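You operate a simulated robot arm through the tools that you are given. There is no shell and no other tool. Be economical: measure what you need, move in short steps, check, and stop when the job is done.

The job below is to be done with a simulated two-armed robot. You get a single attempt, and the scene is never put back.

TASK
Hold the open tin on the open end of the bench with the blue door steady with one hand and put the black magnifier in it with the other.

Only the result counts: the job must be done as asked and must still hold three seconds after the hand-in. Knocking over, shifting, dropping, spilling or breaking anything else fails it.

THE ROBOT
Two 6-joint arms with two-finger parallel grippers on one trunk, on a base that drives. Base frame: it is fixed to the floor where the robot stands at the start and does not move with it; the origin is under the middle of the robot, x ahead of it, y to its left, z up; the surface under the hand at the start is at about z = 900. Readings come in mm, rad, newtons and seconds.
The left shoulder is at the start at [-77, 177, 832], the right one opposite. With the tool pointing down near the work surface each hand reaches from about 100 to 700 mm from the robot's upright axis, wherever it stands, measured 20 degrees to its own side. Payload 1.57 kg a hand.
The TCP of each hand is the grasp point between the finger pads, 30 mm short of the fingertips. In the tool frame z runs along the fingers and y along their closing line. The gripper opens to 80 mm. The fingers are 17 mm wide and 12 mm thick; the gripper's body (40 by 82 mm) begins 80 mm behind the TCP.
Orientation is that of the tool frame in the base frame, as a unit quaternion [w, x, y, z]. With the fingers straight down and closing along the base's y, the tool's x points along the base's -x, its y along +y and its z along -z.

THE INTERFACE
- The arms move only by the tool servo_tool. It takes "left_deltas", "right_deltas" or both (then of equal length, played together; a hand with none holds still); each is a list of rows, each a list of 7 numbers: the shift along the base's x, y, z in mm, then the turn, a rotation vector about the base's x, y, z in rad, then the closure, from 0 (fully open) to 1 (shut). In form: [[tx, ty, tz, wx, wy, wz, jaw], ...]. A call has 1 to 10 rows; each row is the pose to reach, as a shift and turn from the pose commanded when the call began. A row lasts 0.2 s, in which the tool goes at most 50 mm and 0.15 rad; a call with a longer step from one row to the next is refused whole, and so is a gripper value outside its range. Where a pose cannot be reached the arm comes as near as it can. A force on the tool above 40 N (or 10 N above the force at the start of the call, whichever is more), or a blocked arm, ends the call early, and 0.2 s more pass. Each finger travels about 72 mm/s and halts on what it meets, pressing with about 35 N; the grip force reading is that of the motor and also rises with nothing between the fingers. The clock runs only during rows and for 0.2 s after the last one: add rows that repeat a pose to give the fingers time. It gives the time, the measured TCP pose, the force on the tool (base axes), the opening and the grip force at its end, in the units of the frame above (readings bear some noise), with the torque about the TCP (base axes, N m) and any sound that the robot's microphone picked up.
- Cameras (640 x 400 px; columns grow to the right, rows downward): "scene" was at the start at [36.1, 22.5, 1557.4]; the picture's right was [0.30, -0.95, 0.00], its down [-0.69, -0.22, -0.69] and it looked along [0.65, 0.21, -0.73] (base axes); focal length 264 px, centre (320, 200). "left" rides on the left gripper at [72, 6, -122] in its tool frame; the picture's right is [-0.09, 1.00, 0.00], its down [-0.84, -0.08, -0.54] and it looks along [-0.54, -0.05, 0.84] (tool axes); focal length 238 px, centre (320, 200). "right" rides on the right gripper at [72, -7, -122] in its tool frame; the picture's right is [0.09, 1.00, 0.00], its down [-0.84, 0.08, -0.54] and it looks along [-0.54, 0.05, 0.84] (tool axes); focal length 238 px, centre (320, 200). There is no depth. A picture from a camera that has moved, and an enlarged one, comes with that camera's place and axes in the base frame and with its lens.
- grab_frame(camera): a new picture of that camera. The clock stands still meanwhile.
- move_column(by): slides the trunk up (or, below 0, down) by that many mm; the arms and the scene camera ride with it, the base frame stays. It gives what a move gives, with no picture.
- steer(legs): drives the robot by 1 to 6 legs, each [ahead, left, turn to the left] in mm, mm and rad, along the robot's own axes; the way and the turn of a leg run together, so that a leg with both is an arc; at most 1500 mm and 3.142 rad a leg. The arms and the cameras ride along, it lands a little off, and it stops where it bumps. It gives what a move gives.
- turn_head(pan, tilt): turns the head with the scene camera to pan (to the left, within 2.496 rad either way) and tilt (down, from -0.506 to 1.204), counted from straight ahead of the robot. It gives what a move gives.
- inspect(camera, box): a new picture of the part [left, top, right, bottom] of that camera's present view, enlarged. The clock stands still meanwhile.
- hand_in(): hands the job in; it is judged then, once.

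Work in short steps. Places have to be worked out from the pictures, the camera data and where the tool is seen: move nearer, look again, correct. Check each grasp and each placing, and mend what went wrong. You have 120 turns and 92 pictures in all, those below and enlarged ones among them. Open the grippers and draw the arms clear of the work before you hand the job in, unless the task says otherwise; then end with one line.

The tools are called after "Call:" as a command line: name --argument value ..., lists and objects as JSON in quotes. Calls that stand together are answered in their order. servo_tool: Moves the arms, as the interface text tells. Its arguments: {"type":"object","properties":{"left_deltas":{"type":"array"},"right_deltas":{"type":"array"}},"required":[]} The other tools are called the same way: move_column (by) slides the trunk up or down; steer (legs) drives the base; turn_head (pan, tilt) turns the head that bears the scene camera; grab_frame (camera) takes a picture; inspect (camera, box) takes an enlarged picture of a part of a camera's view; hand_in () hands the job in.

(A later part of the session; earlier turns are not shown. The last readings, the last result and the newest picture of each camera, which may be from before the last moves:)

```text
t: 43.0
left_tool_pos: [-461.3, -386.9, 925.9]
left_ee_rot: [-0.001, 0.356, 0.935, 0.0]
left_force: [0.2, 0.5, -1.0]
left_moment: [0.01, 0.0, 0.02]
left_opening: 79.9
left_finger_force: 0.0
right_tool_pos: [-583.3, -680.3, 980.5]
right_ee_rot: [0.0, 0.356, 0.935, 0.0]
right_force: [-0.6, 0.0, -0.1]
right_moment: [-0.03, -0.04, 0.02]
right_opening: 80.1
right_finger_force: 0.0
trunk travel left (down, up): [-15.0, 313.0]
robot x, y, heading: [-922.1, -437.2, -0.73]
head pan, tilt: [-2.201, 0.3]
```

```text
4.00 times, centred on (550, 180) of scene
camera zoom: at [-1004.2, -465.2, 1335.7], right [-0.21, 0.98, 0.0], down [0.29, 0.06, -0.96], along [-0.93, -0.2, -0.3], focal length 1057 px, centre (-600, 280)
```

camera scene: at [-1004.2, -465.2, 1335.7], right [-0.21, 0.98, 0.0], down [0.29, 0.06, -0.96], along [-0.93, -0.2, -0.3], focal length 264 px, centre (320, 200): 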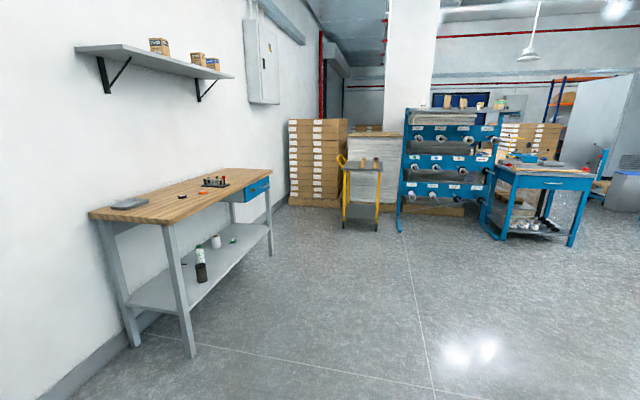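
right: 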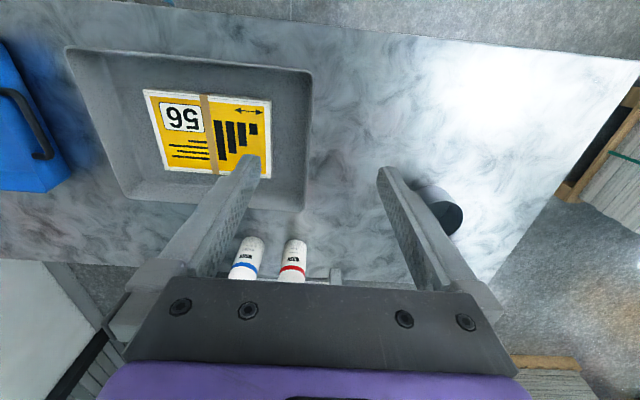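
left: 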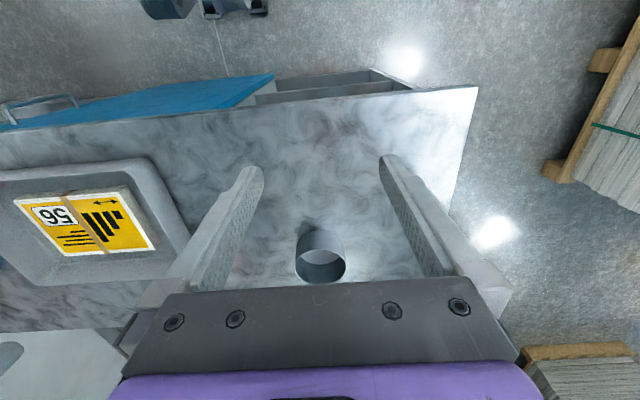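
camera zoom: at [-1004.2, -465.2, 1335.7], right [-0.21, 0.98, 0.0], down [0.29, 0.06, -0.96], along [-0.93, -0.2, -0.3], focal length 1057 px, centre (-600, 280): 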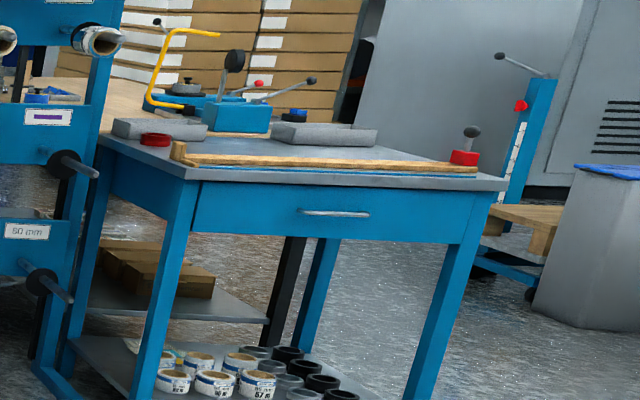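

A black handle lies on the wooden bench's lower shelf, with a clear round lens seen earlier from another angle. That fits a magnifier, at roughly (-2490, -1840, 285). The bench spans x -3220..-2010 with its front at y ≈ -1450. I'll drive over and face it.

Call:
steer --legs '[[-529, -474, 0], [-529, -474, 0], [0, 0, -0.84]]'

Call:
turn_head --pan -0.1 --tilt 0.6

Call:
grab_frame --camera "scene"

```text
t: 54.1
left_tool_pos: [-1998.1, -733.7, 925.7]
left_ee_rot: [0.0, 0.706, 0.708, 0.0]
left_force: [0.0, 0.6, -0.5]
left_moment: [0.02, -0.03, -0.01]
left_opening: 79.9
left_finger_force: 0.0
right_tool_pos: [-2295.9, -837.6, 980.7]
right_ee_rot: [0.001, 0.706, 0.708, 0.0]
right_force: [0.1, -0.6, 0.1]
right_moment: [-0.03, 0.0, 0.03]
right_opening: 80.0
right_finger_force: 0.0
trunk travel left (down, up): [-15.0, 313.0]
robot x, y, heading: [-2341.5, -428.8, -1.566]
head pan, tilt: [-2.201, 0.3]
```

```text
t: 56.1
left_tool_pos: [-1998.5, -734.1, 926.8]
left_ee_rot: [0.0, 0.706, 0.708, 0.0]
left_force: [0.2, -0.3, 0.4]
left_moment: [-0.02, 0.0, -0.03]
left_opening: 79.9
left_finger_force: 0.0
right_tool_pos: [-2297.2, -838.2, 980.7]
right_ee_rot: [0.0, 0.706, 0.708, 0.0]
right_force: [-0.2, -0.4, 0.3]
right_moment: [0.02, -0.02, 0.04]
right_opening: 80.0
right_finger_force: 0.0
trunk travel left (down, up): [-15.0, 313.0]
robot x, y, heading: [-2340.9, -428.2, -1.569]
head pan, tilt: [-0.099, 0.6]
```

```text
51 pictures are left
camera scene: at [-2349.4, -524.1, 1308.2], right [-1.0, 0.1, 0.0], down [0.06, 0.56, -0.83], along [-0.08, -0.82, -0.56], focal length 264 px, centre (320, 200)
```

scene: 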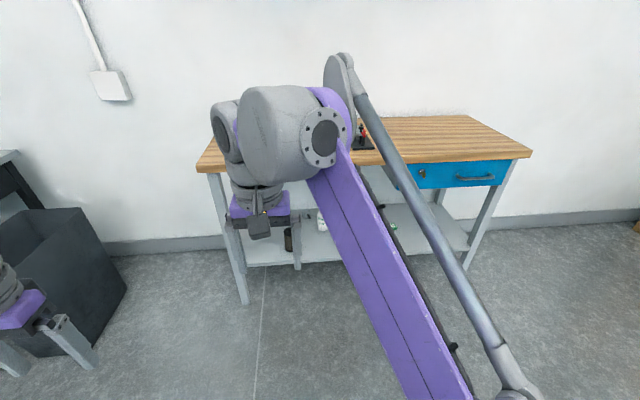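

The right arm hides the shelf because that hand is in front of the robot's middle. I'll swing it outward to the right, which also suits the later reach.

Call:
servo_tool --right_deltas '[[-45, 0, 0, 0, 0, 0, 0], [-90, 0, 0, 0, 0, 0, 0], [-135, 0, 0, 0, 0, 0, 0], [-180, 0, 0, 0, 0, 0, 0], [-225, 0, 0, 0, 0, 0, 0], [-270, 0, 0, 0, 0, 0, 0], [-315, 0, 0, 0, 0, 0, 0], [-360, 0, 0, 0, 0, 0, 0]]'

Call:
grab_frame --camera "scene"

```text
t: 57.9
left_tool_pos: [-1998.1, -734.1, 927.5]
left_ee_rot: [0.001, 0.706, 0.708, 0.001]
left_force: [-0.4, 0.1, -0.4]
left_moment: [-0.01, -0.02, 0.01]
left_opening: 79.9
left_finger_force: 0.1
right_tool_pos: [-2656.5, -838.2, 979.7]
right_ee_rot: [0.0, 0.707, 0.708, 0.0]
right_force: [0.8, -0.6, -0.2]
right_moment: [-0.01, 0.0, -0.02]
right_opening: 80.0
right_finger_force: 0.1
trunk travel left (down, up): [-15.0, 313.0]
robot x, y, heading: [-2342.2, -428.0, -1.569]
head pan, tilt: [-0.099, 0.6]
```

```text
50 pictures are left
camera scene: at [-2349.9, -524.2, 1308.2], right [-1.0, 0.1, 0.0], down [0.06, 0.56, -0.82], along [-0.08, -0.82, -0.57], focal length 264 px, centre (320, 200)
```

scene: 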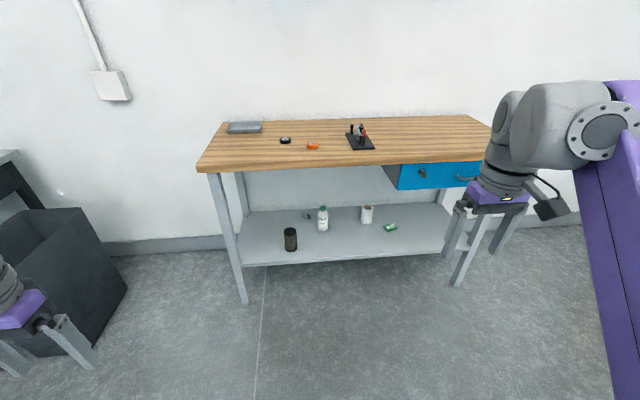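

The shelf is clear to view now; zooming in on the small thing behind and left of the bottle.

Call:
inspect --camera "scene" --box '[284, 200, 348, 240]'

Call:
inspect --camera "scene" --box '[190, 180, 510, 280]'

```text
10.00 times, centred on (316, 220) of scene
camera zoom: at [-2349.9, -524.2, 1308.2], right [-1.0, 0.1, 0.0], down [0.06, 0.56, -0.82], along [-0.08, -0.82, -0.57], focal length 2642 px, centre (360, 0)
```

zoom: 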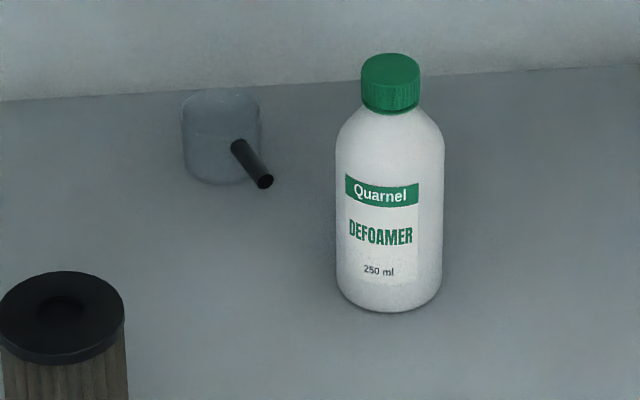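

```text
2.00 times, centred on (350, 230) of scene
camera zoom: at [-2349.9, -524.2, 1308.2], right [-1.0, 0.1, 0.0], down [0.06, 0.56, -0.82], along [-0.08, -0.82, -0.57], focal length 528 px, centre (260, 140)
```

zoom: 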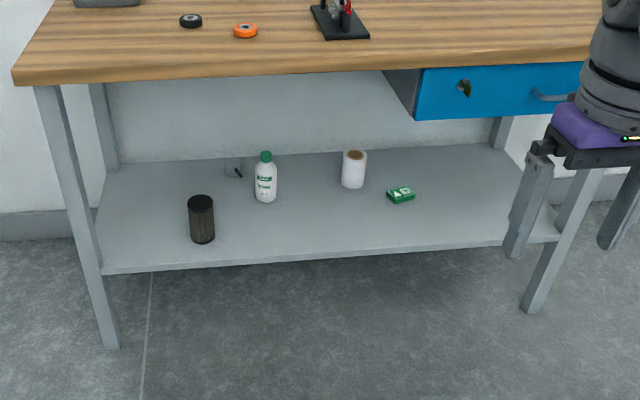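

That is a clear cup with a black handle, not a magnifier. The black and orange pair of discs on the bench top may be loupes (the colour word would tell them apart). Zooming in on them.

Call:
inspect --camera "scene" --box '[268, 120, 332, 160]'

Call:
inspect --camera "scene" --box '[332, 115, 396, 155]'

```text
10.00 times, centred on (300, 140) of scene
camera zoom: at [-2349.9, -524.2, 1308.2], right [-1.0, 0.1, 0.0], down [0.06, 0.56, -0.82], along [-0.08, -0.82, -0.57], focal length 2642 px, centre (520, 800)
```

zoom: 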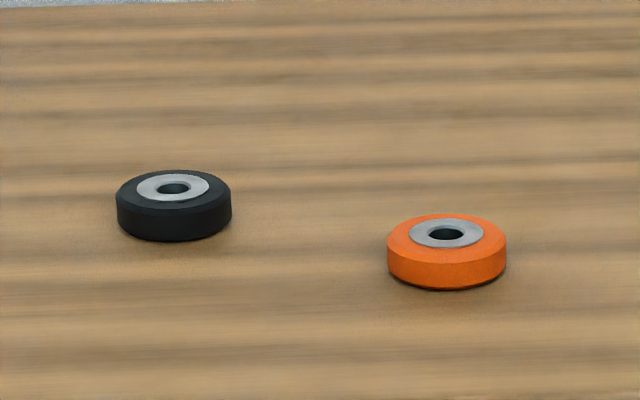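

```text
10.00 times, centred on (364, 135) of scene
camera zoom: at [-2349.9, -524.2, 1308.2], right [-1.0, 0.1, 0.0], down [0.06, 0.56, -0.82], along [-0.08, -0.82, -0.57], focal length 2642 px, centre (-120, 850)
```

zoom: 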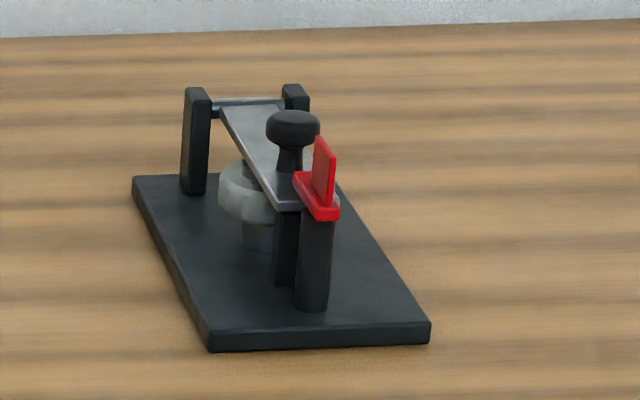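

Those are hub wheels. I'll check the lamp bench from this side and the blue press cabinet from here.

Call:
turn_head --pan 1.2 --tilt 0.3

Call:
grab_frame --camera "scene"

Call:
turn_head --pan 2.45 --tilt 0.3

Call:
grab_frame --camera "scene"

```text
t: 59.4
left_tool_pos: [-1998.9, -734.3, 926.9]
left_ee_rot: [0.0, 0.706, 0.708, 0.0]
left_force: [0.2, 0.2, -0.2]
left_moment: [0.03, 0.05, 0.03]
left_opening: 79.9
left_finger_force: 0.1
right_tool_pos: [-2655.3, -838.2, 979.4]
right_ee_rot: [0.001, 0.707, 0.708, 0.0]
right_force: [0.1, -0.3, -0.8]
right_moment: [-0.02, -0.01, 0.0]
right_opening: 79.9
right_finger_force: 0.2
trunk travel left (down, up): [-15.0, 313.0]
robot x, y, heading: [-2340.3, -424.4, -1.566]
head pan, tilt: [1.201, 0.3]
```

```text
45 pictures are left
camera scene: at [-2253.7, -469.8, 1335.7], right [-0.36, -0.93, 0.0], down [-0.28, 0.11, -0.96], along [0.89, -0.34, -0.3], focal length 264 px, centre (320, 200)
```

scene: 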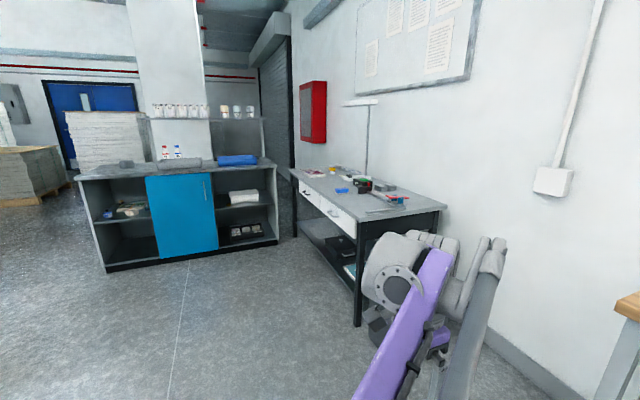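

```text
t: 60.8
left_tool_pos: [-1998.3, -734.2, 924.6]
left_ee_rot: [0.0, 0.706, 0.708, 0.0]
left_force: [0.5, 0.2, -0.6]
left_moment: [-0.03, 0.02, -0.01]
left_opening: 79.7
left_finger_force: 0.1
right_tool_pos: [-2655.2, -839.2, 978.5]
right_ee_rot: [0.0, 0.707, 0.707, 0.0]
right_force: [0.6, -0.4, -0.5]
right_moment: [0.0, -0.03, -0.03]
right_opening: 80.1
right_finger_force: 0.0
trunk travel left (down, up): [-15.0, 313.0]
robot x, y, heading: [-2341.4, -428.0, -1.569]
head pan, tilt: [2.45, 0.3]
```

```text
44 pictures are left
camera scene: at [-2281.3, -364.1, 1335.7], right [0.77, -0.64, 0.0], down [-0.19, -0.23, -0.96], along [0.61, 0.74, -0.3], focal length 264 px, centre (320, 200)
```

scene: 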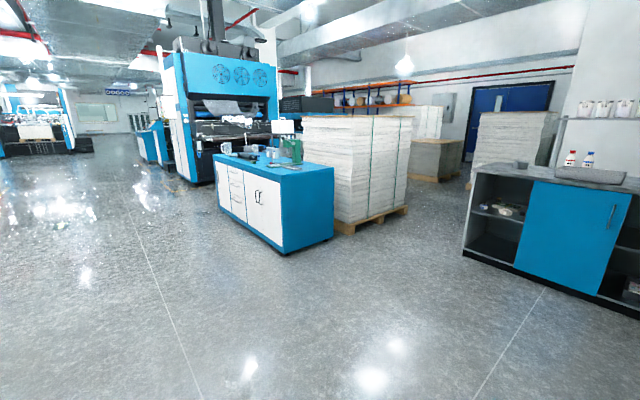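

Call:
inspect --camera "scene" --box '[210, 130, 310, 192]'

Call:
turn_head --pan 1.2 --tilt 0.3

Call:
inspect --camera "scene" --box '[290, 155, 418, 235]'

Call:
inspect --camera "scene" --box '[80, 145, 176, 205]'

```text
6.40 times, centred on (260, 161) of scene
camera zoom: at [-2281.3, -364.1, 1335.7], right [0.77, -0.64, 0.0], down [-0.19, -0.23, -0.96], along [0.61, 0.74, -0.3], focal length 1691 px, centre (704, 450)
```

zoom: 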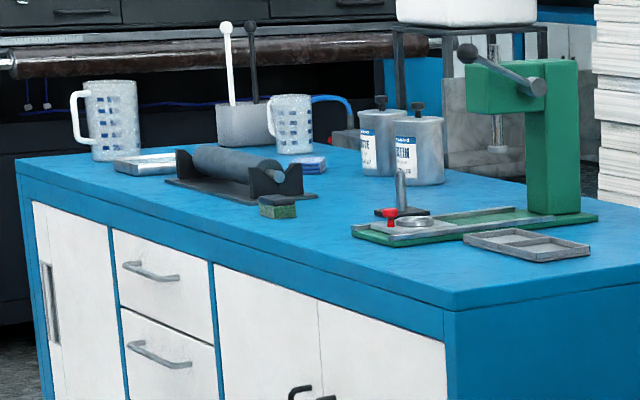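

```text
t: 62.2
left_tool_pos: [-1996.5, -734.6, 926.4]
left_ee_rot: [0.0, 0.706, 0.708, 0.0]
left_force: [0.0, 0.0, -0.5]
left_moment: [-0.01, -0.01, -0.02]
left_opening: 80.2
left_finger_force: 0.0
right_tool_pos: [-2654.6, -838.1, 979.1]
right_ee_rot: [0.001, 0.707, 0.708, 0.0]
right_force: [0.2, -0.3, 0.1]
right_moment: [-0.02, 0.04, -0.04]
right_opening: 79.9
right_finger_force: 0.1
trunk travel left (down, up): [-15.0, 313.0]
robot x, y, heading: [-2340.1, -426.8, -1.564]
head pan, tilt: [1.201, 0.3]
```

```text
5.00 times, centred on (354, 195) of scene
camera zoom: at [-2253.6, -469.7, 1335.7], right [-0.36, -0.93, 0.0], down [-0.28, 0.11, -0.96], along [0.89, -0.34, -0.3], focal length 1321 px, centre (150, 225)
```

zoom: 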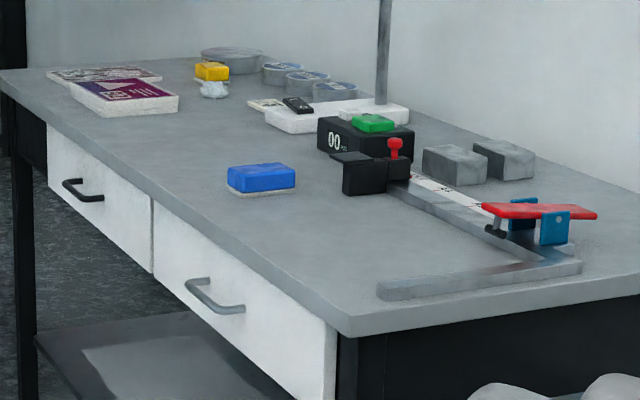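

```text
6.67 times, centred on (128, 175) of scene
camera zoom: at [-2253.6, -469.7, 1335.7], right [-0.36, -0.93, 0.0], down [-0.28, 0.11, -0.96], along [0.89, -0.34, -0.3], focal length 1761 px, centre (1600, 367)
```

zoom: 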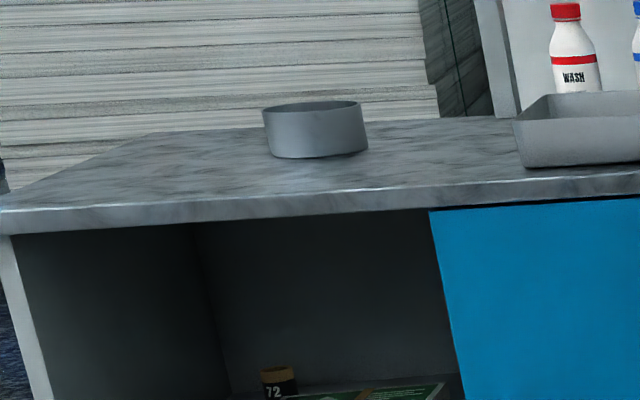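

Still nothing sure. I'll zoom hard on the slab on the lamp base and on the dark lower-left compartment of the near bench.

Call:
inspect --camera "scene" --box '[338, 168, 362, 183]'

Call:
inspect --camera "scene" --box '[88, 195, 168, 270]'

```text
16.00 times, centred on (350, 176) of scene
camera zoom: at [-2253.6, -469.7, 1335.7], right [-0.36, -0.93, 0.0], down [-0.28, 0.11, -0.96], along [0.89, -0.34, -0.3], focal length 4227 px, centre (-160, 592)
```

zoom: 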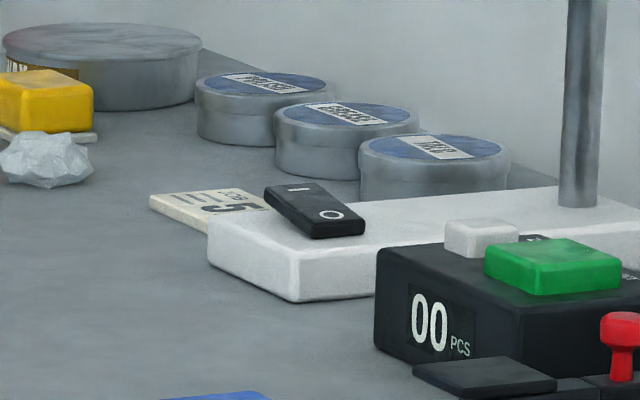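

```text
5.33 times, centred on (128, 232) of scene
camera zoom: at [-2253.6, -469.7, 1335.7], right [-0.36, -0.93, 0.0], down [-0.28, 0.11, -0.96], along [0.89, -0.34, -0.3], focal length 1409 px, centre (1344, 27)
```

zoom: 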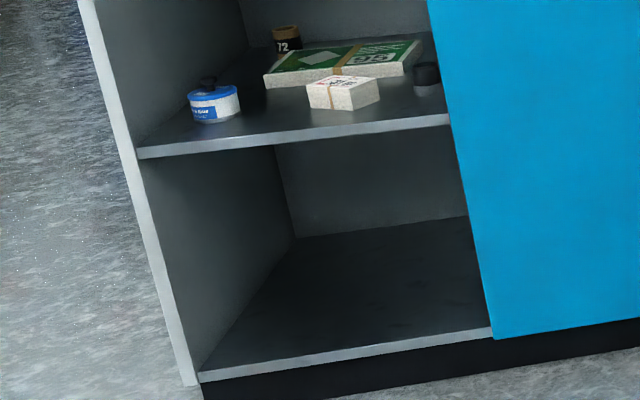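

A small black cylinder shows on the open end's upper shelf, next to the blue door. Zooming in.

Call:
inspect --camera "scene" --box '[152, 199, 184, 219]'

```text
16.00 times, centred on (168, 209) of scene
camera zoom: at [-2253.6, -469.7, 1335.7], right [-0.36, -0.93, 0.0], down [-0.28, 0.11, -0.96], along [0.89, -0.34, -0.3], focal length 4227 px, centre (2752, 56)
```

zoom: 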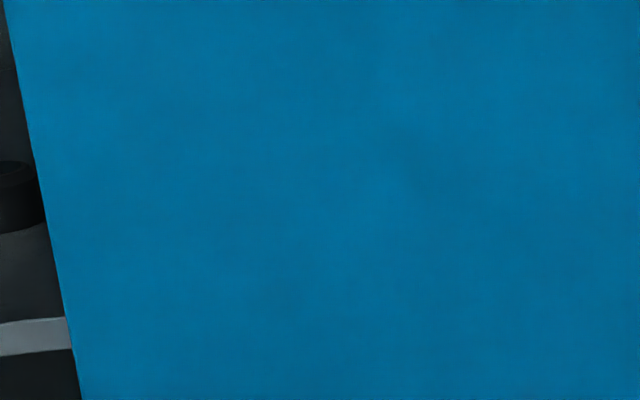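

Call:
inspect --camera "scene" --box '[136, 199, 168, 219]'

```text
16.00 times, centred on (152, 209) of scene
camera zoom: at [-2253.6, -469.7, 1335.7], right [-0.36, -0.93, 0.0], down [-0.28, 0.11, -0.96], along [0.89, -0.34, -0.3], focal length 4227 px, centre (3008, 56)
```

zoom: 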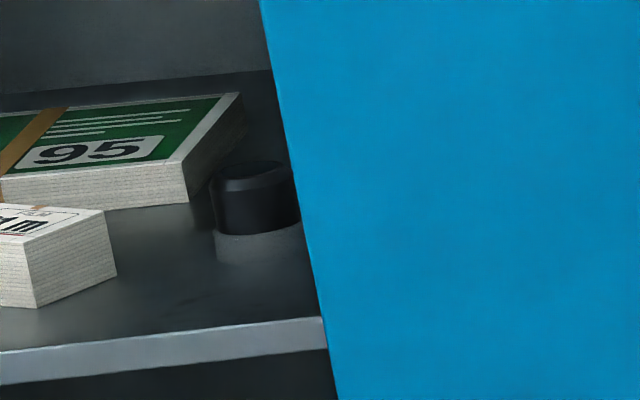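

Found it: a black-ringed loupe with a clear base, on the open end's upper shelf right beside the blue door. I judge it at about (446, 183, 545). I'll drive back to face that compartment from about 700 mm away.

Call:
steer --legs '[[-439, 820, 0], [-439, 820, 0], [0, 0, 1.566]]'

Call:
turn_head --pan -0.25 --tilt 0.6

Call:
grab_frame --camera "scene"

```text
t: 80.9
left_tool_pos: [-395.5, 813.4, 926.8]
left_ee_rot: [0.0, -0.008, 1.0, 0.0]
left_force: [-0.1, -0.8, 0.0]
left_moment: [0.02, 0.01, 0.0]
left_opening: 79.9
left_finger_force: 0.0
right_tool_pos: [-281.3, 157.2, 979.3]
right_ee_rot: [0.0, -0.009, 1.0, -0.001]
right_force: [-0.9, 0.6, 0.5]
right_moment: [0.02, -0.02, -0.01]
right_opening: 79.8
right_finger_force: 0.1
trunk travel left (down, up): [-15.0, 313.0]
robot x, y, heading: [-698.5, 466.3, 0.016]
head pan, tilt: [1.201, 0.3]
```

```text
t: 82.5
left_tool_pos: [-394.7, 813.5, 926.7]
left_ee_rot: [0.001, -0.008, 1.0, 0.0]
left_force: [0.2, -0.4, 0.4]
left_moment: [0.0, -0.01, -0.01]
left_opening: 79.7
left_finger_force: 0.0
right_tool_pos: [-282.1, 156.6, 978.8]
right_ee_rot: [0.0, -0.008, 1.0, -0.001]
right_force: [-0.6, 0.2, 0.7]
right_moment: [-0.04, 0.0, 0.0]
right_opening: 80.2
right_finger_force: 0.0
trunk travel left (down, up): [-15.0, 313.0]
robot x, y, heading: [-697.2, 464.5, 0.015]
head pan, tilt: [-0.25, 0.6]
```

```text
36 pictures are left
camera scene: at [-602.4, 444.1, 1308.2], right [-0.23, -0.97, 0.0], down [-0.55, 0.13, -0.83], along [0.8, -0.19, -0.56], focal length 264 px, centre (320, 200)
```

scene: 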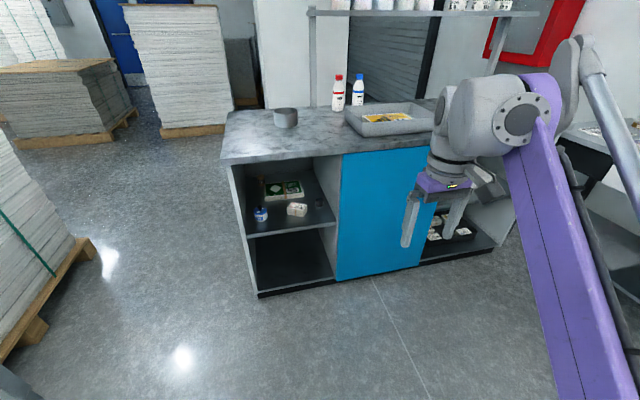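

Zooming in on the shelf with the loupe.

Call:
inspect --camera "scene" --box '[250, 175, 346, 235]'

```text
6.67 times, centred on (298, 205) of scene
camera zoom: at [-602.4, 444.1, 1308.2], right [-0.23, -0.97, 0.0], down [-0.55, 0.13, -0.83], along [0.8, -0.19, -0.56], focal length 1761 px, centre (467, 167)
```

zoom: 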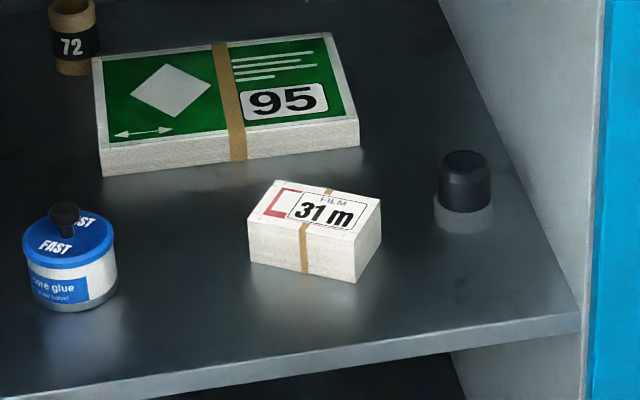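

The loupe is clear: black top, clear base, ~45 mm wide. Triangulated at about (478, 190), base z ≈ 506, with ~55 mm from its centre to the side wall. Before driving in I'll set the right hand low and pitched 45° forward, and lift the left hand.

Call:
servo_tool --right_deltas '[[-12, 13, -28, 0, -0.0785, 0, 0], [-24, 26, -56, 0, -0.157, 0, 0], [-36, 39, -84, 0, -0.2355, 0, 0], [-48, 52, -112, 0, -0.314, 0, 0], [-60, 65, -140, 0, -0.3925, 0, 0], [-72, 78, -168, 0, -0.471, 0, 0], [-84, 91, -196, 0, -0.5495, 0, 0], [-96, 104, -224, 0, -0.628, 0, 0], [-108, 117, -252, 0, -0.7065, 0, 0], [-118, 133, -280, 0, -0.785, 0, 0]]' --left_deltas '[[0, 0, 15, 0, 0, 0, 0], [0, 0, 30, 0, 0, 0, 0], [0, 0, 45, 0, 0, 0, 0], [0, 0, 60, 0, 0, 0, 0], [0, 0, 75, 0, 0, 0, 0], [0, 0, 90, 0, 0, 0, 0], [0, 0, 105, 0, 0, 0, 0], [0, 0, 120, 0, 0, 0, 0], [0, 0, 135, 0, 0, 0, 0], [0, 0, 150, 0, 0, 0, 0]]'

Call:
grab_frame --camera "right"

```text
t: 84.7
left_tool_pos: [-397.4, 812.9, 1059.6]
left_ee_rot: [0.0, -0.007, 1.0, 0.0]
left_force: [-0.1, 0.4, -0.2]
left_moment: [0.02, 0.02, 0.0]
left_opening: 80.1
left_finger_force: 0.1
left hand out of reach, approached as far as the arm can: row 9, 10
right_tool_pos: [-399.9, 290.2, 698.3]
right_ee_rot: [0.384, -0.006, 0.923, -0.003]
right_force: [0.0, 0.5, -1.1]
right_moment: [-0.04, 0.02, 0.01]
right_opening: 80.0
right_finger_force: 0.0
trunk travel left (down, up): [-15.0, 313.0]
robot x, y, heading: [-697.2, 463.6, 0.02]
head pan, tilt: [-0.25, 0.6]
```

```text
34 pictures are left
camera right: at [-537.0, 282.9, 734.4], right [-0.07, 0.99, -0.08], down [0.21, 0.09, 0.97], along [0.98, 0.06, -0.21], focal length 238 px, centre (320, 200)
```

right: 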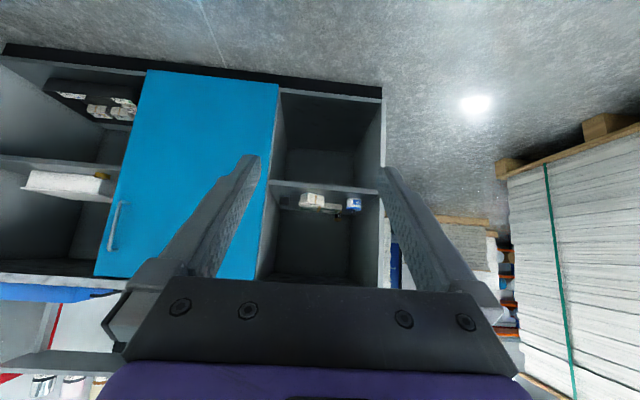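

The hand pose is good. Driving to about x = -100, y = 364, so the hand ends in front of the opening, still outside it.

Call:
steer --legs '[[0, 0, -0.018], [300, -50, 0], [270, -50, 0]]'

Call:
turn_head --pan -0.25 --tilt 0.9

Call:
grab_frame --camera "right"

Call:
grab_frame --camera "scene"

```text
t: 88.6
left_tool_pos: [176.4, 705.0, 1059.1]
left_ee_rot: [0.0, 0.003, 1.0, 0.0]
left_force: [0.2, -0.6, -0.7]
left_moment: [0.01, -0.01, 0.01]
left_opening: 79.9
left_finger_force: 0.0
right_tool_pos: [162.3, 183.3, 697.9]
right_ee_rot: [0.383, 0.002, 0.924, -0.007]
right_force: [-0.1, 0.3, -0.2]
right_moment: [-0.01, 0.0, 0.0]
right_opening: 80.2
right_finger_force: 0.1
trunk travel left (down, up): [-15.0, 313.0]
robot x, y, heading: [-135.2, 365.7, -0.005]
head pan, tilt: [-0.25, 0.6]
```

```text
t: 89.4
left_tool_pos: [176.2, 704.6, 1059.5]
left_ee_rot: [0.0, 0.003, 1.0, 0.0]
left_force: [-0.2, 0.4, 0.2]
left_moment: [0.02, 0.01, 0.01]
left_opening: 79.8
left_finger_force: 0.0
right_tool_pos: [161.4, 182.5, 698.2]
right_ee_rot: [0.382, 0.003, 0.924, -0.007]
right_force: [-0.4, 0.0, -0.7]
right_moment: [-0.03, -0.01, 0.0]
right_opening: 80.2
right_finger_force: 0.2
trunk travel left (down, up): [-15.0, 313.0]
robot x, y, heading: [-132.0, 362.5, -0.011]
head pan, tilt: [-0.25, 0.901]
```

```text
33 pictures are left
camera right: at [25.0, 177.8, 734.9], right [-0.05, 1.0, -0.08], down [0.21, 0.09, 0.97], along [0.98, 0.04, -0.21], focal length 238 px, centre (320, 200)
```

right: 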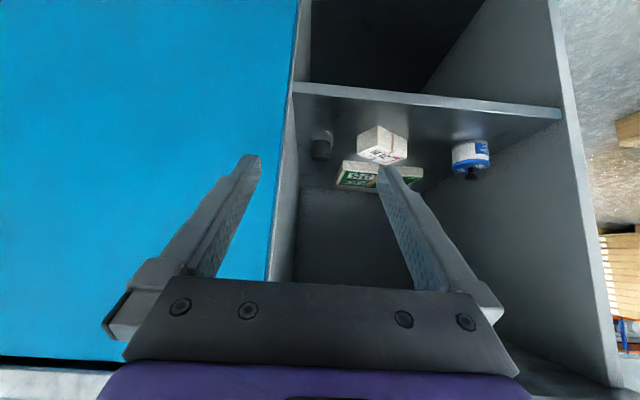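

```text
32 pictures are left
camera scene: at [-49.7, 343.6, 1283.5], right [-0.25, -0.97, 0.0], down [-0.76, 0.2, -0.62], along [0.6, -0.16, -0.78], focal length 264 px, centre (320, 200)
```

scene: 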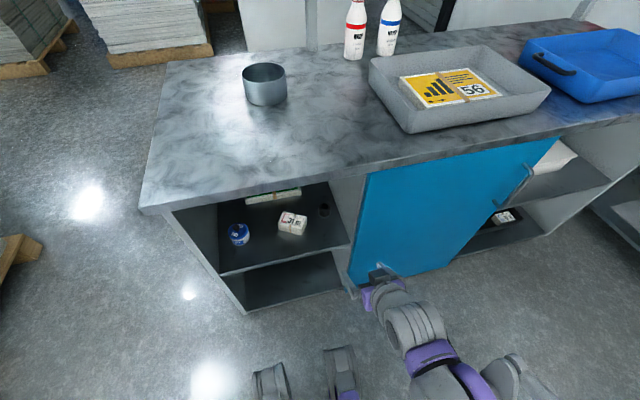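

The loupe comes out at about (480, 186), shelf z ≈ 500. The divider is close, and the gripper body is 41 mm to each side, so I need the gap precisely; zooming in.

Call:
inspect --camera "scene" --box '[280, 185, 376, 245]'

Call:
inspect --camera "right" --box '[280, 80, 440, 180]'

```text
6.67 times, centred on (328, 215) of scene
camera zoom: at [-49.7, 343.6, 1283.5], right [-0.25, -0.97, 0.0], down [-0.76, 0.2, -0.62], along [0.6, -0.16, -0.78], focal length 1761 px, centre (267, 100)
```

zoom: 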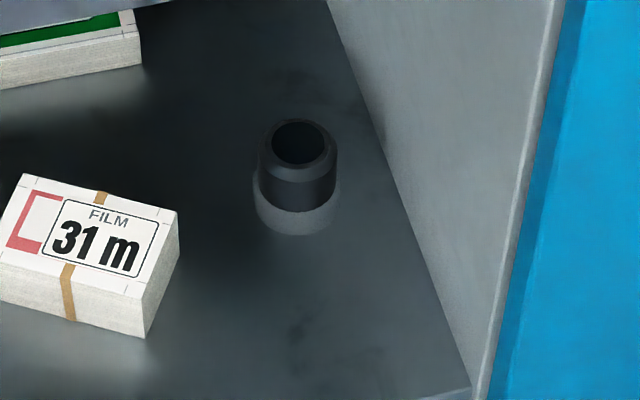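

```text
4.00 times, centred on (360, 130) of right
camera zoom: at [25.0, 177.8, 734.9], right [-0.05, 1.0, -0.08], down [0.21, 0.09, 0.97], along [0.98, 0.04, -0.21], focal length 953 px, centre (160, 480)
```

zoom: 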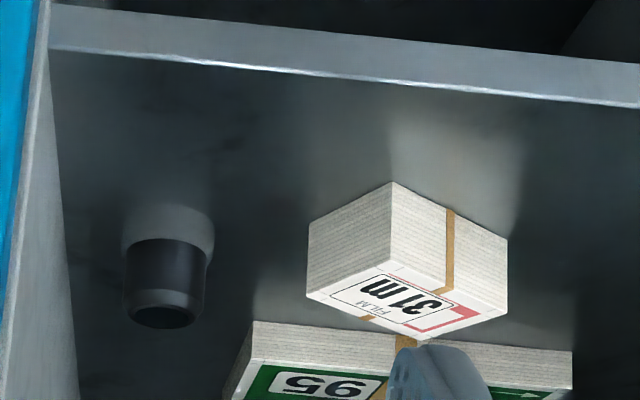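

Refined: loupe base centre (483, 187, 500), divider wall at y ≈ 132, box edge at y ≈ 263, so the fingers fit. I'll move to a pre-grasp 110 mm back along the tool's 45° axis.

Call:
servo_tool --right_deltas '[[35, 2, 0, 0, 0, 0, 0.15], [70, 4, 0, 0, 0, 0, 0.15], [105, 6, 0, 0, 0, 0, 0.15], [140, 8, -10, 0, 0, 0, 0.15], [175, 8, -30, 0, 0, 0, 0.15], [212, 8, -50, 0, 0, 0, 0.15]]'

Call:
grab_frame --camera "right"

Call:
grab_frame --camera "scene"

```text
t: 90.8
left_tool_pos: [177.2, 704.8, 1059.7]
left_ee_rot: [0.0, 0.004, 1.0, 0.001]
left_force: [0.5, 0.6, -0.2]
left_moment: [-0.03, 0.02, 0.03]
left_opening: 80.0
left_finger_force: 0.1
right_tool_pos: [375.3, 190.8, 649.6]
right_ee_rot: [0.383, 0.003, 0.924, -0.007]
right_force: [-0.2, 0.0, 0.2]
right_moment: [-0.01, 0.02, 0.0]
right_opening: 68.0
right_finger_force: 0.0
trunk travel left (down, up): [-15.0, 313.0]
robot x, y, heading: [-136.2, 369.1, -0.008]
head pan, tilt: [-0.25, 0.901]
```

```text
29 pictures are left
camera right: at [238.1, 186.7, 685.6], right [-0.05, 1.0, -0.08], down [0.21, 0.09, 0.97], along [0.98, 0.04, -0.21], focal length 238 px, centre (320, 200)
```

right: 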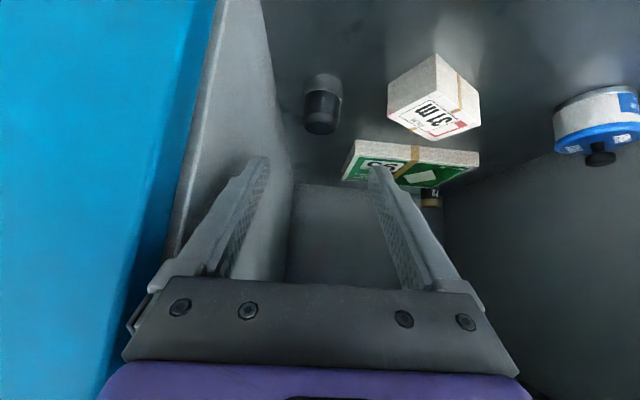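

```text
28 pictures are left
camera scene: at [-48.9, 343.6, 1283.3], right [-0.25, -0.97, 0.0], down [-0.76, 0.2, -0.62], along [0.6, -0.16, -0.78], focal length 264 px, centre (320, 200)
```

scene: 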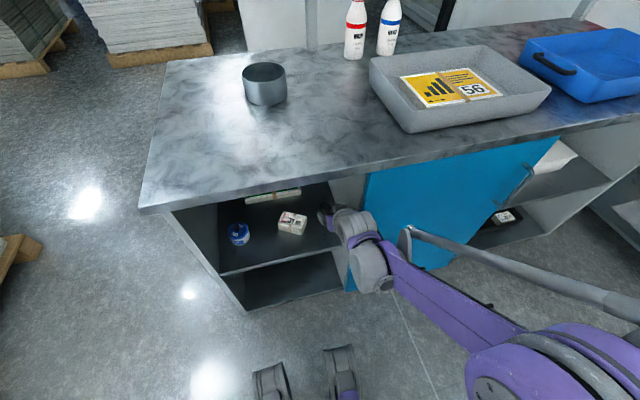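

The view agrees: loupe at (484, 190), top z ≈ 550. I'll advance along the tool axis to the grasp without closing yet.

Call:
servo_tool --right_deltas '[[20, 0, -20, 0, 0, 0, 0.15], [40, 0, -40, 0, 0, 0, 0.15], [60, 0, -60, 0, 0, 0, 0.15], [80, 0, -80, 0, 0, 0, 0.15], [95, 0, -95, 0, 0, 0, 0.15], [108, 0, -109, 0, 0, 0, 0.15]]'

Call:
grab_frame --camera "right"

```text
t: 92.2
left_tool_pos: [176.2, 705.4, 1059.0]
left_ee_rot: [0.0, 0.003, 1.0, -0.001]
left_force: [1.0, -0.7, 0.4]
left_moment: [-0.01, 0.04, -0.03]
left_opening: 79.9
left_finger_force: 0.0
right_tool_pos: [482.3, 189.6, 539.2]
right_ee_rot: [0.383, 0.002, 0.924, -0.006]
right_force: [-0.1, -0.5, 0.6]
right_moment: [0.06, 0.0, 0.01]
right_opening: 68.2
right_finger_force: 0.1
trunk travel left (down, up): [-15.0, 313.0]
robot x, y, heading: [-134.1, 364.5, -0.005]
head pan, tilt: [-0.25, 0.901]
```

```text
27 pictures are left
camera right: at [345.4, 184.9, 575.5], right [-0.05, 1.0, -0.08], down [0.21, 0.09, 0.97], along [0.98, 0.04, -0.21], focal length 238 px, centre (320, 200)
```

right: 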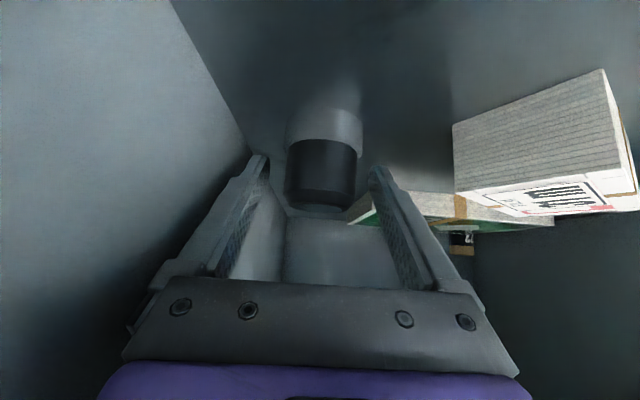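

The loupe stands between the fingers. I'll edge 4 mm forward and close.

Call:
servo_tool --right_deltas '[[4, 0, 0, 0, 0, 0, 0.15], [4, 0, 0, 0, 0, 0, 0.3], [4, 0, 0, 0, 0, 0, 0.5], [4, 0, 0, 0, 0, 0, 0.65], [4, 0, 0, 0, 0, 0, 0.65], [4, 0, 0, 0, 0, 0, 0.65]]'

Call:
grab_frame --camera "right"

```text
t: 93.6
left_tool_pos: [175.5, 705.0, 1058.5]
left_ee_rot: [0.0, 0.003, 1.0, -0.001]
left_force: [-0.7, 0.6, 1.1]
left_moment: [0.0, 0.04, -0.01]
left_opening: 79.9
left_finger_force: 0.1
right_tool_pos: [485.9, 189.5, 539.7]
right_ee_rot: [0.382, 0.004, 0.924, -0.008]
right_force: [1.1, -0.2, 1.6]
right_moment: [0.04, -0.01, -0.03]
right_opening: 40.5
right_finger_force: 35.0
trunk travel left (down, up): [-15.0, 313.0]
robot x, y, heading: [-129.7, 366.3, -0.007]
head pan, tilt: [-0.25, 0.901]
```

```text
26 pictures are left
camera right: at [349.1, 185.5, 576.2], right [-0.05, 1.0, -0.08], down [0.21, 0.09, 0.97], along [0.98, 0.04, -0.21], focal length 238 px, centre (320, 200)
```

right: 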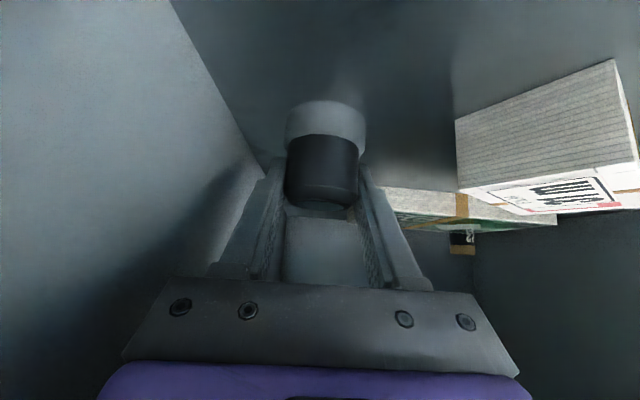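

Grasped at 40.5 mm with 35 N. Lifting 15 mm, then withdrawing along the same path.

Call:
servo_tool --right_deltas '[[0, 0, 8, 0, 0, 0, 0.65], [0, 0, 16, 0, 0, 0, 0.65], [-20, 0, 35, 0, 0, 0, 0.65], [-45, 0, 60, 0, 0, 0, 0.65], [-70, 0, 85, 0, 0, 0, 0.65], [-110, 0, 110, 0, 0, 0, 0.65], [-150, 0, 120, 0, 0, 0, 0.65], [-190, 0, 130, 0, 0, 0, 0.65], [-235, 0, 140, 0, 0, 0, 0.65], [-280, 0, 150, 0, 0, 0, 0.65]]'

Call:
grab_frame --camera "right"

```text
t: 95.8
left_tool_pos: [173.6, 704.7, 1060.1]
left_ee_rot: [0.001, 0.002, 1.0, 0.0]
left_force: [-0.2, -0.7, 0.1]
left_moment: [0.03, 0.0, -0.01]
left_opening: 79.9
left_finger_force: 0.0
right_tool_pos: [206.6, 191.8, 689.4]
right_ee_rot: [0.383, 0.002, 0.924, -0.007]
right_force: [-0.5, -0.4, -0.2]
right_moment: [0.01, -0.01, -0.03]
right_opening: 28.0
right_finger_force: 0.0
trunk travel left (down, up): [-15.0, 313.0]
robot x, y, heading: [-134.2, 364.4, -0.006]
head pan, tilt: [-0.25, 0.901]
```

```text
25 pictures are left
camera right: at [69.5, 187.3, 725.7], right [-0.05, 1.0, -0.08], down [0.21, 0.09, 0.97], along [0.98, 0.04, -0.21], focal length 238 px, centre (320, 200)
```

right: 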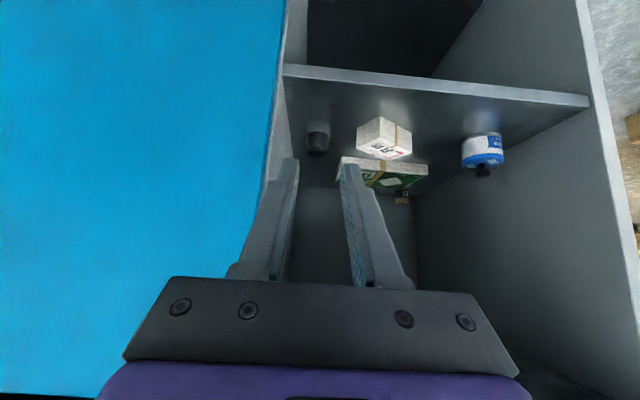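

It slipped: the fingers are at 28 mm, empty, and the loupe still stands on the shelf. Looking closely at its shape and place.

Call:
inspect --camera "right" --box '[296, 105, 344, 165]'

Call:
inspect --camera "scene" --box '[296, 190, 360, 230]'

```text
6.67 times, centred on (320, 135) of right
camera zoom: at [69.5, 187.3, 725.7], right [-0.05, 1.0, -0.08], down [0.21, 0.09, 0.97], along [0.98, 0.04, -0.21], focal length 1589 px, centre (320, 633)
```

zoom: 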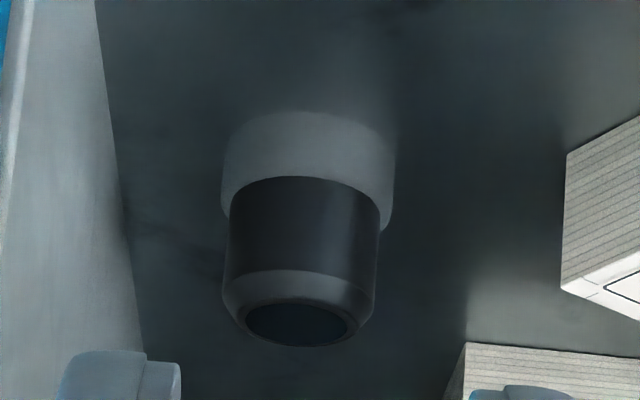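

```text
10.00 times, centred on (328, 210) of scene
camera zoom: at [-50.8, 343.5, 1283.5], right [-0.25, -0.97, 0.0], down [-0.76, 0.2, -0.62], along [0.6, -0.16, -0.78], focal length 2642 px, centre (240, 100)
```

zoom: 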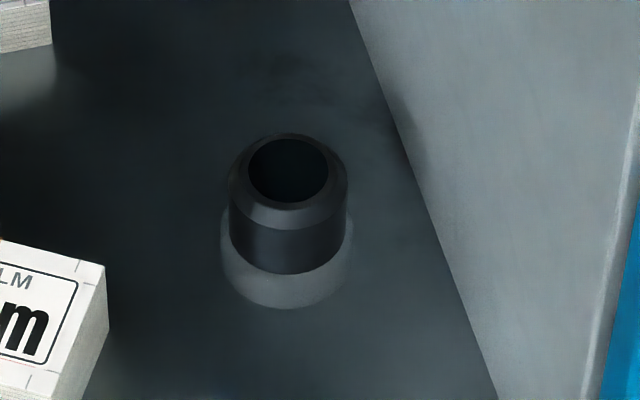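

The black body is a straight 40 mm cylinder with a chamfered top; my pads caught only its upper rim. The loupe now stands at (480, 187). I'll go in steeper (60°) and lower, gripping over the clear skirt. First the pre-grasp.

Call:
servo_tool --right_deltas '[[36, 0, 0, 0, 0.045, 0, 0.18], [72, 0, 0, 0, 0.09, 0, 0.18], [108, -1, -10, 0, 0.135, 0, 0.18], [144, -1, -25, 0, 0.18, 0, 0.18], [180, -2, -45, 0, 0.225, 0, 0.18], [211, -2, -60, 0, 0.262, 0, 0.18]]'

Call:
grab_frame --camera "right"

```text
t: 97.2
left_tool_pos: [175.9, 704.2, 1060.1]
left_ee_rot: [0.0, 0.003, 1.0, 0.001]
left_force: [0.0, 0.4, -0.6]
left_moment: [-0.01, 0.02, 0.02]
left_opening: 80.0
left_finger_force: 0.1
right_tool_pos: [417.8, 187.8, 628.7]
right_ee_rot: [0.258, 0.002, 0.966, -0.008]
right_force: [0.4, 0.1, -0.3]
right_moment: [0.02, -0.01, 0.01]
right_opening: 66.0
right_finger_force: 0.1
trunk travel left (down, up): [-15.0, 313.0]
robot x, y, heading: [-127.7, 370.2, -0.004]
head pan, tilt: [-0.25, 0.901]
```

```text
22 pictures are left
camera right: at [295.2, 183.0, 699.0], right [-0.07, 1.0, -0.06], down [0.46, 0.09, 0.89], along [0.89, 0.04, -0.46], focal length 238 px, centre (320, 200)
```

right: 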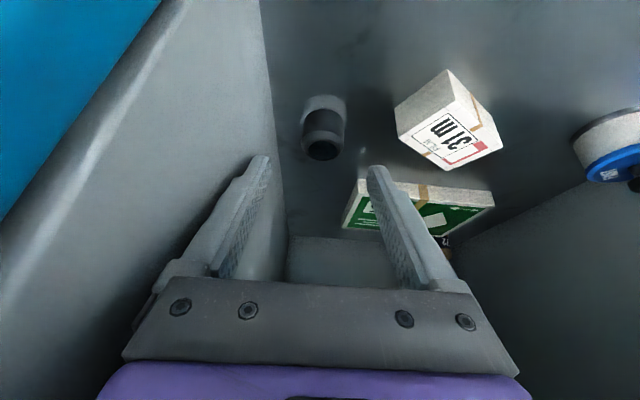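

The loupe reads (476, 189) from here. Advancing along the axis to (471, 190, 534).

Call:
servo_tool --right_deltas '[[11, 1, -19, 0, 0, 0, 0.18], [22, 1, -38, 0, 0, 0, 0.18], [33, 2, -57, 0, 0, 0, 0.18], [43, 2, -75, 0, 0, 0, 0.18], [49, 2, -86, 0, 0, 0, 0.18], [54, 2, -94, 0, 0, 0, 0.18]]'

Call:
grab_frame --camera "right"

```text
t: 98.6
left_tool_pos: [176.4, 704.9, 1058.9]
left_ee_rot: [0.0, 0.003, 1.0, 0.0]
left_force: [0.6, 0.6, -0.7]
left_moment: [-0.01, -0.01, 0.01]
left_opening: 79.7
left_finger_force: 0.1
right_tool_pos: [472.1, 190.0, 533.8]
right_ee_rot: [0.259, 0.002, 0.966, -0.007]
right_force: [-0.1, -0.9, 1.0]
right_moment: [0.0, 0.0, 0.01]
right_opening: 65.7
right_finger_force: 0.0
trunk travel left (down, up): [-15.0, 313.0]
robot x, y, heading: [-129.8, 364.7, -0.007]
head pan, tilt: [-0.25, 0.901]
```

```text
21 pictures are left
camera right: at [348.8, 185.3, 605.2], right [-0.07, 1.0, -0.06], down [0.45, 0.09, 0.89], along [0.89, 0.04, -0.46], focal length 238 px, centre (320, 200)
```

right: 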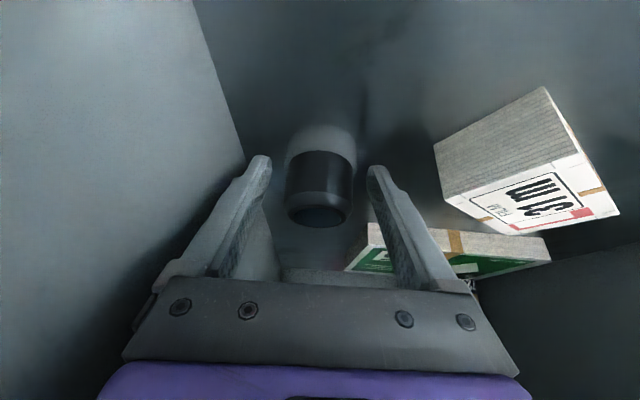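

Well centred, no contact yet. Closing, then a 12 mm test lift.

Call:
servo_tool --right_deltas '[[0, 0, 0, 0, 0, 0, 0.3], [0, 0, 0, 0, 0, 0, 0.5], [0, 0, 0, 0, 0, 0, 0.8], [0, 0, 0, 0, 0, 0, 0.8], [0, 0, 0, 0, 0, 0, 0.8]]'

Call:
servo_tool --right_deltas '[[0, 0, 4, 0, 0, 0, 0.8], [0, 0, 8, 0, 0, 0, 0.8], [0, 0, 12, 0, 0, 0, 0.8]]'

Call:
grab_frame --camera "right"

```text
t: 99.8
left_tool_pos: [176.8, 703.6, 1059.3]
left_ee_rot: [0.0, 0.003, 1.0, 0.0]
left_force: [-1.0, 0.3, 1.0]
left_moment: [0.01, -0.02, 0.0]
left_opening: 79.8
left_finger_force: 0.0
right_tool_pos: [472.1, 189.9, 534.8]
right_ee_rot: [0.26, 0.002, 0.966, -0.007]
right_force: [-0.1, 0.3, -1.0]
right_moment: [0.04, 0.02, 0.01]
right_opening: 46.2
right_finger_force: 34.6
trunk travel left (down, up): [-15.0, 313.0]
robot x, y, heading: [-130.6, 367.3, -0.01]
head pan, tilt: [-0.25, 0.901]
```

```text
t: 100.6
left_tool_pos: [176.0, 704.8, 1060.7]
left_ee_rot: [0.001, 0.003, 1.0, 0.0]
left_force: [0.2, 0.1, -0.2]
left_moment: [0.02, -0.01, -0.01]
left_opening: 80.3
left_finger_force: 0.1
right_tool_pos: [469.6, 190.8, 547.4]
right_ee_rot: [0.259, 0.002, 0.966, -0.008]
right_force: [-0.6, -0.4, -1.0]
right_moment: [0.01, -0.01, -0.01]
right_opening: 46.3
right_finger_force: 34.9
trunk travel left (down, up): [-15.0, 313.0]
robot x, y, heading: [-131.0, 368.1, -0.009]
head pan, tilt: [-0.25, 0.901]
```

```text
20 pictures are left
camera right: at [347.3, 185.5, 617.9], right [-0.07, 1.0, -0.06], down [0.45, 0.09, 0.89], along [0.89, 0.04, -0.46], focal length 238 px, centre (320, 200)
```

right: 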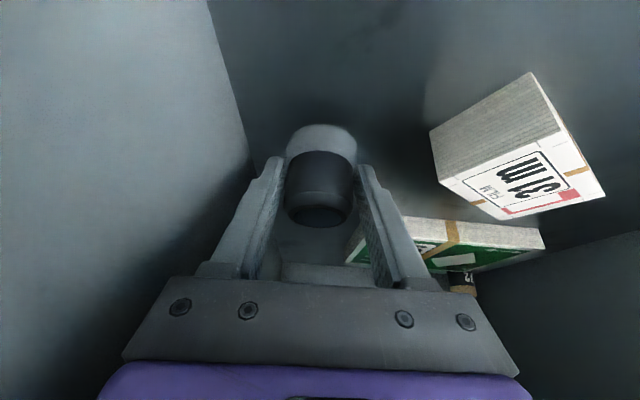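

It is held on the skirt (46.3 mm) and has risen with the hand. Withdrawing gently from the compartment.

Call:
servo_tool --right_deltas '[[-8, 0, 14, 0, 0, 0, 0.8], [-16, 0, 28, 0, 0, 0, 0.8], [-26, 0, 42, 0, 0, 0, 0.8], [-40, 0, 54, 0, 0, 0, 0.8], [-60, 0, 66, 0, 0, 0, 0.8], [-85, 0, 75, 0, 0, 0, 0.8], [-112, 0, 84, 0, 0, 0, 0.8], [-140, 0, 92, 0, 0, 0, 0.8], [-168, 0, 98, 0, 0, 0, 0.8], [-196, 0, 104, 0, 0, 0, 0.8]]'

Call:
servo_tool --right_deltas '[[-28, 0, 5, 0, 0, 0, 0.8], [-56, 0, 10, 0, 0, 0, 0.8], [-84, 0, 15, 0, 0, 0, 0.8], [-112, 0, 20, 0, 0, 0, 0.8], [-140, 0, 25, 0, 0, 0, 0.8]]'

Call:
grab_frame --camera "right"

```text
t: 102.8
left_tool_pos: [175.4, 705.1, 1059.3]
left_ee_rot: [-0.001, 0.003, 1.0, 0.0]
left_force: [0.4, -1.3, -0.2]
left_moment: [-0.01, -0.01, 0.02]
left_opening: 80.0
left_finger_force: 0.1
right_tool_pos: [272.2, 189.1, 651.3]
right_ee_rot: [0.259, 0.002, 0.966, -0.007]
right_force: [-0.2, 0.3, -1.0]
right_moment: [0.02, -0.02, -0.01]
right_opening: 46.3
right_finger_force: 35.2
trunk travel left (down, up): [-15.0, 313.0]
robot x, y, heading: [-131.5, 365.3, -0.008]
head pan, tilt: [-0.25, 0.901]
```

```text
t: 104.0
left_tool_pos: [173.6, 704.9, 1059.8]
left_ee_rot: [0.0, 0.002, 1.0, 0.0]
left_force: [-0.5, -0.2, -0.4]
left_moment: [0.01, 0.01, 0.04]
left_opening: 80.0
left_finger_force: 0.1
right_tool_pos: [134.5, 192.2, 677.0]
right_ee_rot: [0.258, 0.002, 0.966, -0.007]
right_force: [0.6, -0.9, -1.3]
right_moment: [0.04, 0.0, -0.02]
right_opening: 46.1
right_finger_force: 34.7
trunk travel left (down, up): [-15.0, 313.0]
robot x, y, heading: [-135.3, 361.3, -0.011]
head pan, tilt: [-0.25, 0.901]
```

```text
19 pictures are left
camera right: at [11.3, 187.1, 746.3], right [-0.07, 1.0, -0.06], down [0.45, 0.09, 0.89], along [0.89, 0.04, -0.46], focal length 238 px, centre (320, 200)
```

right: 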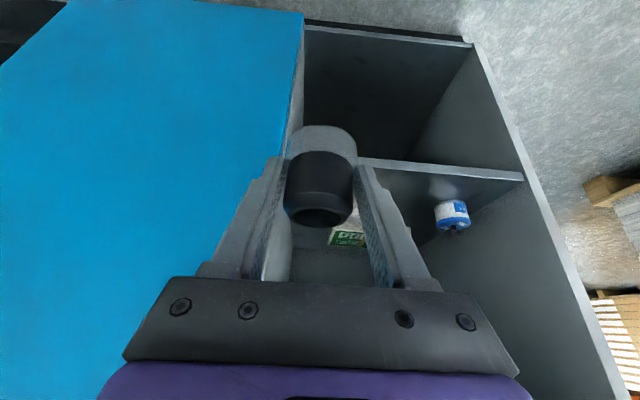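

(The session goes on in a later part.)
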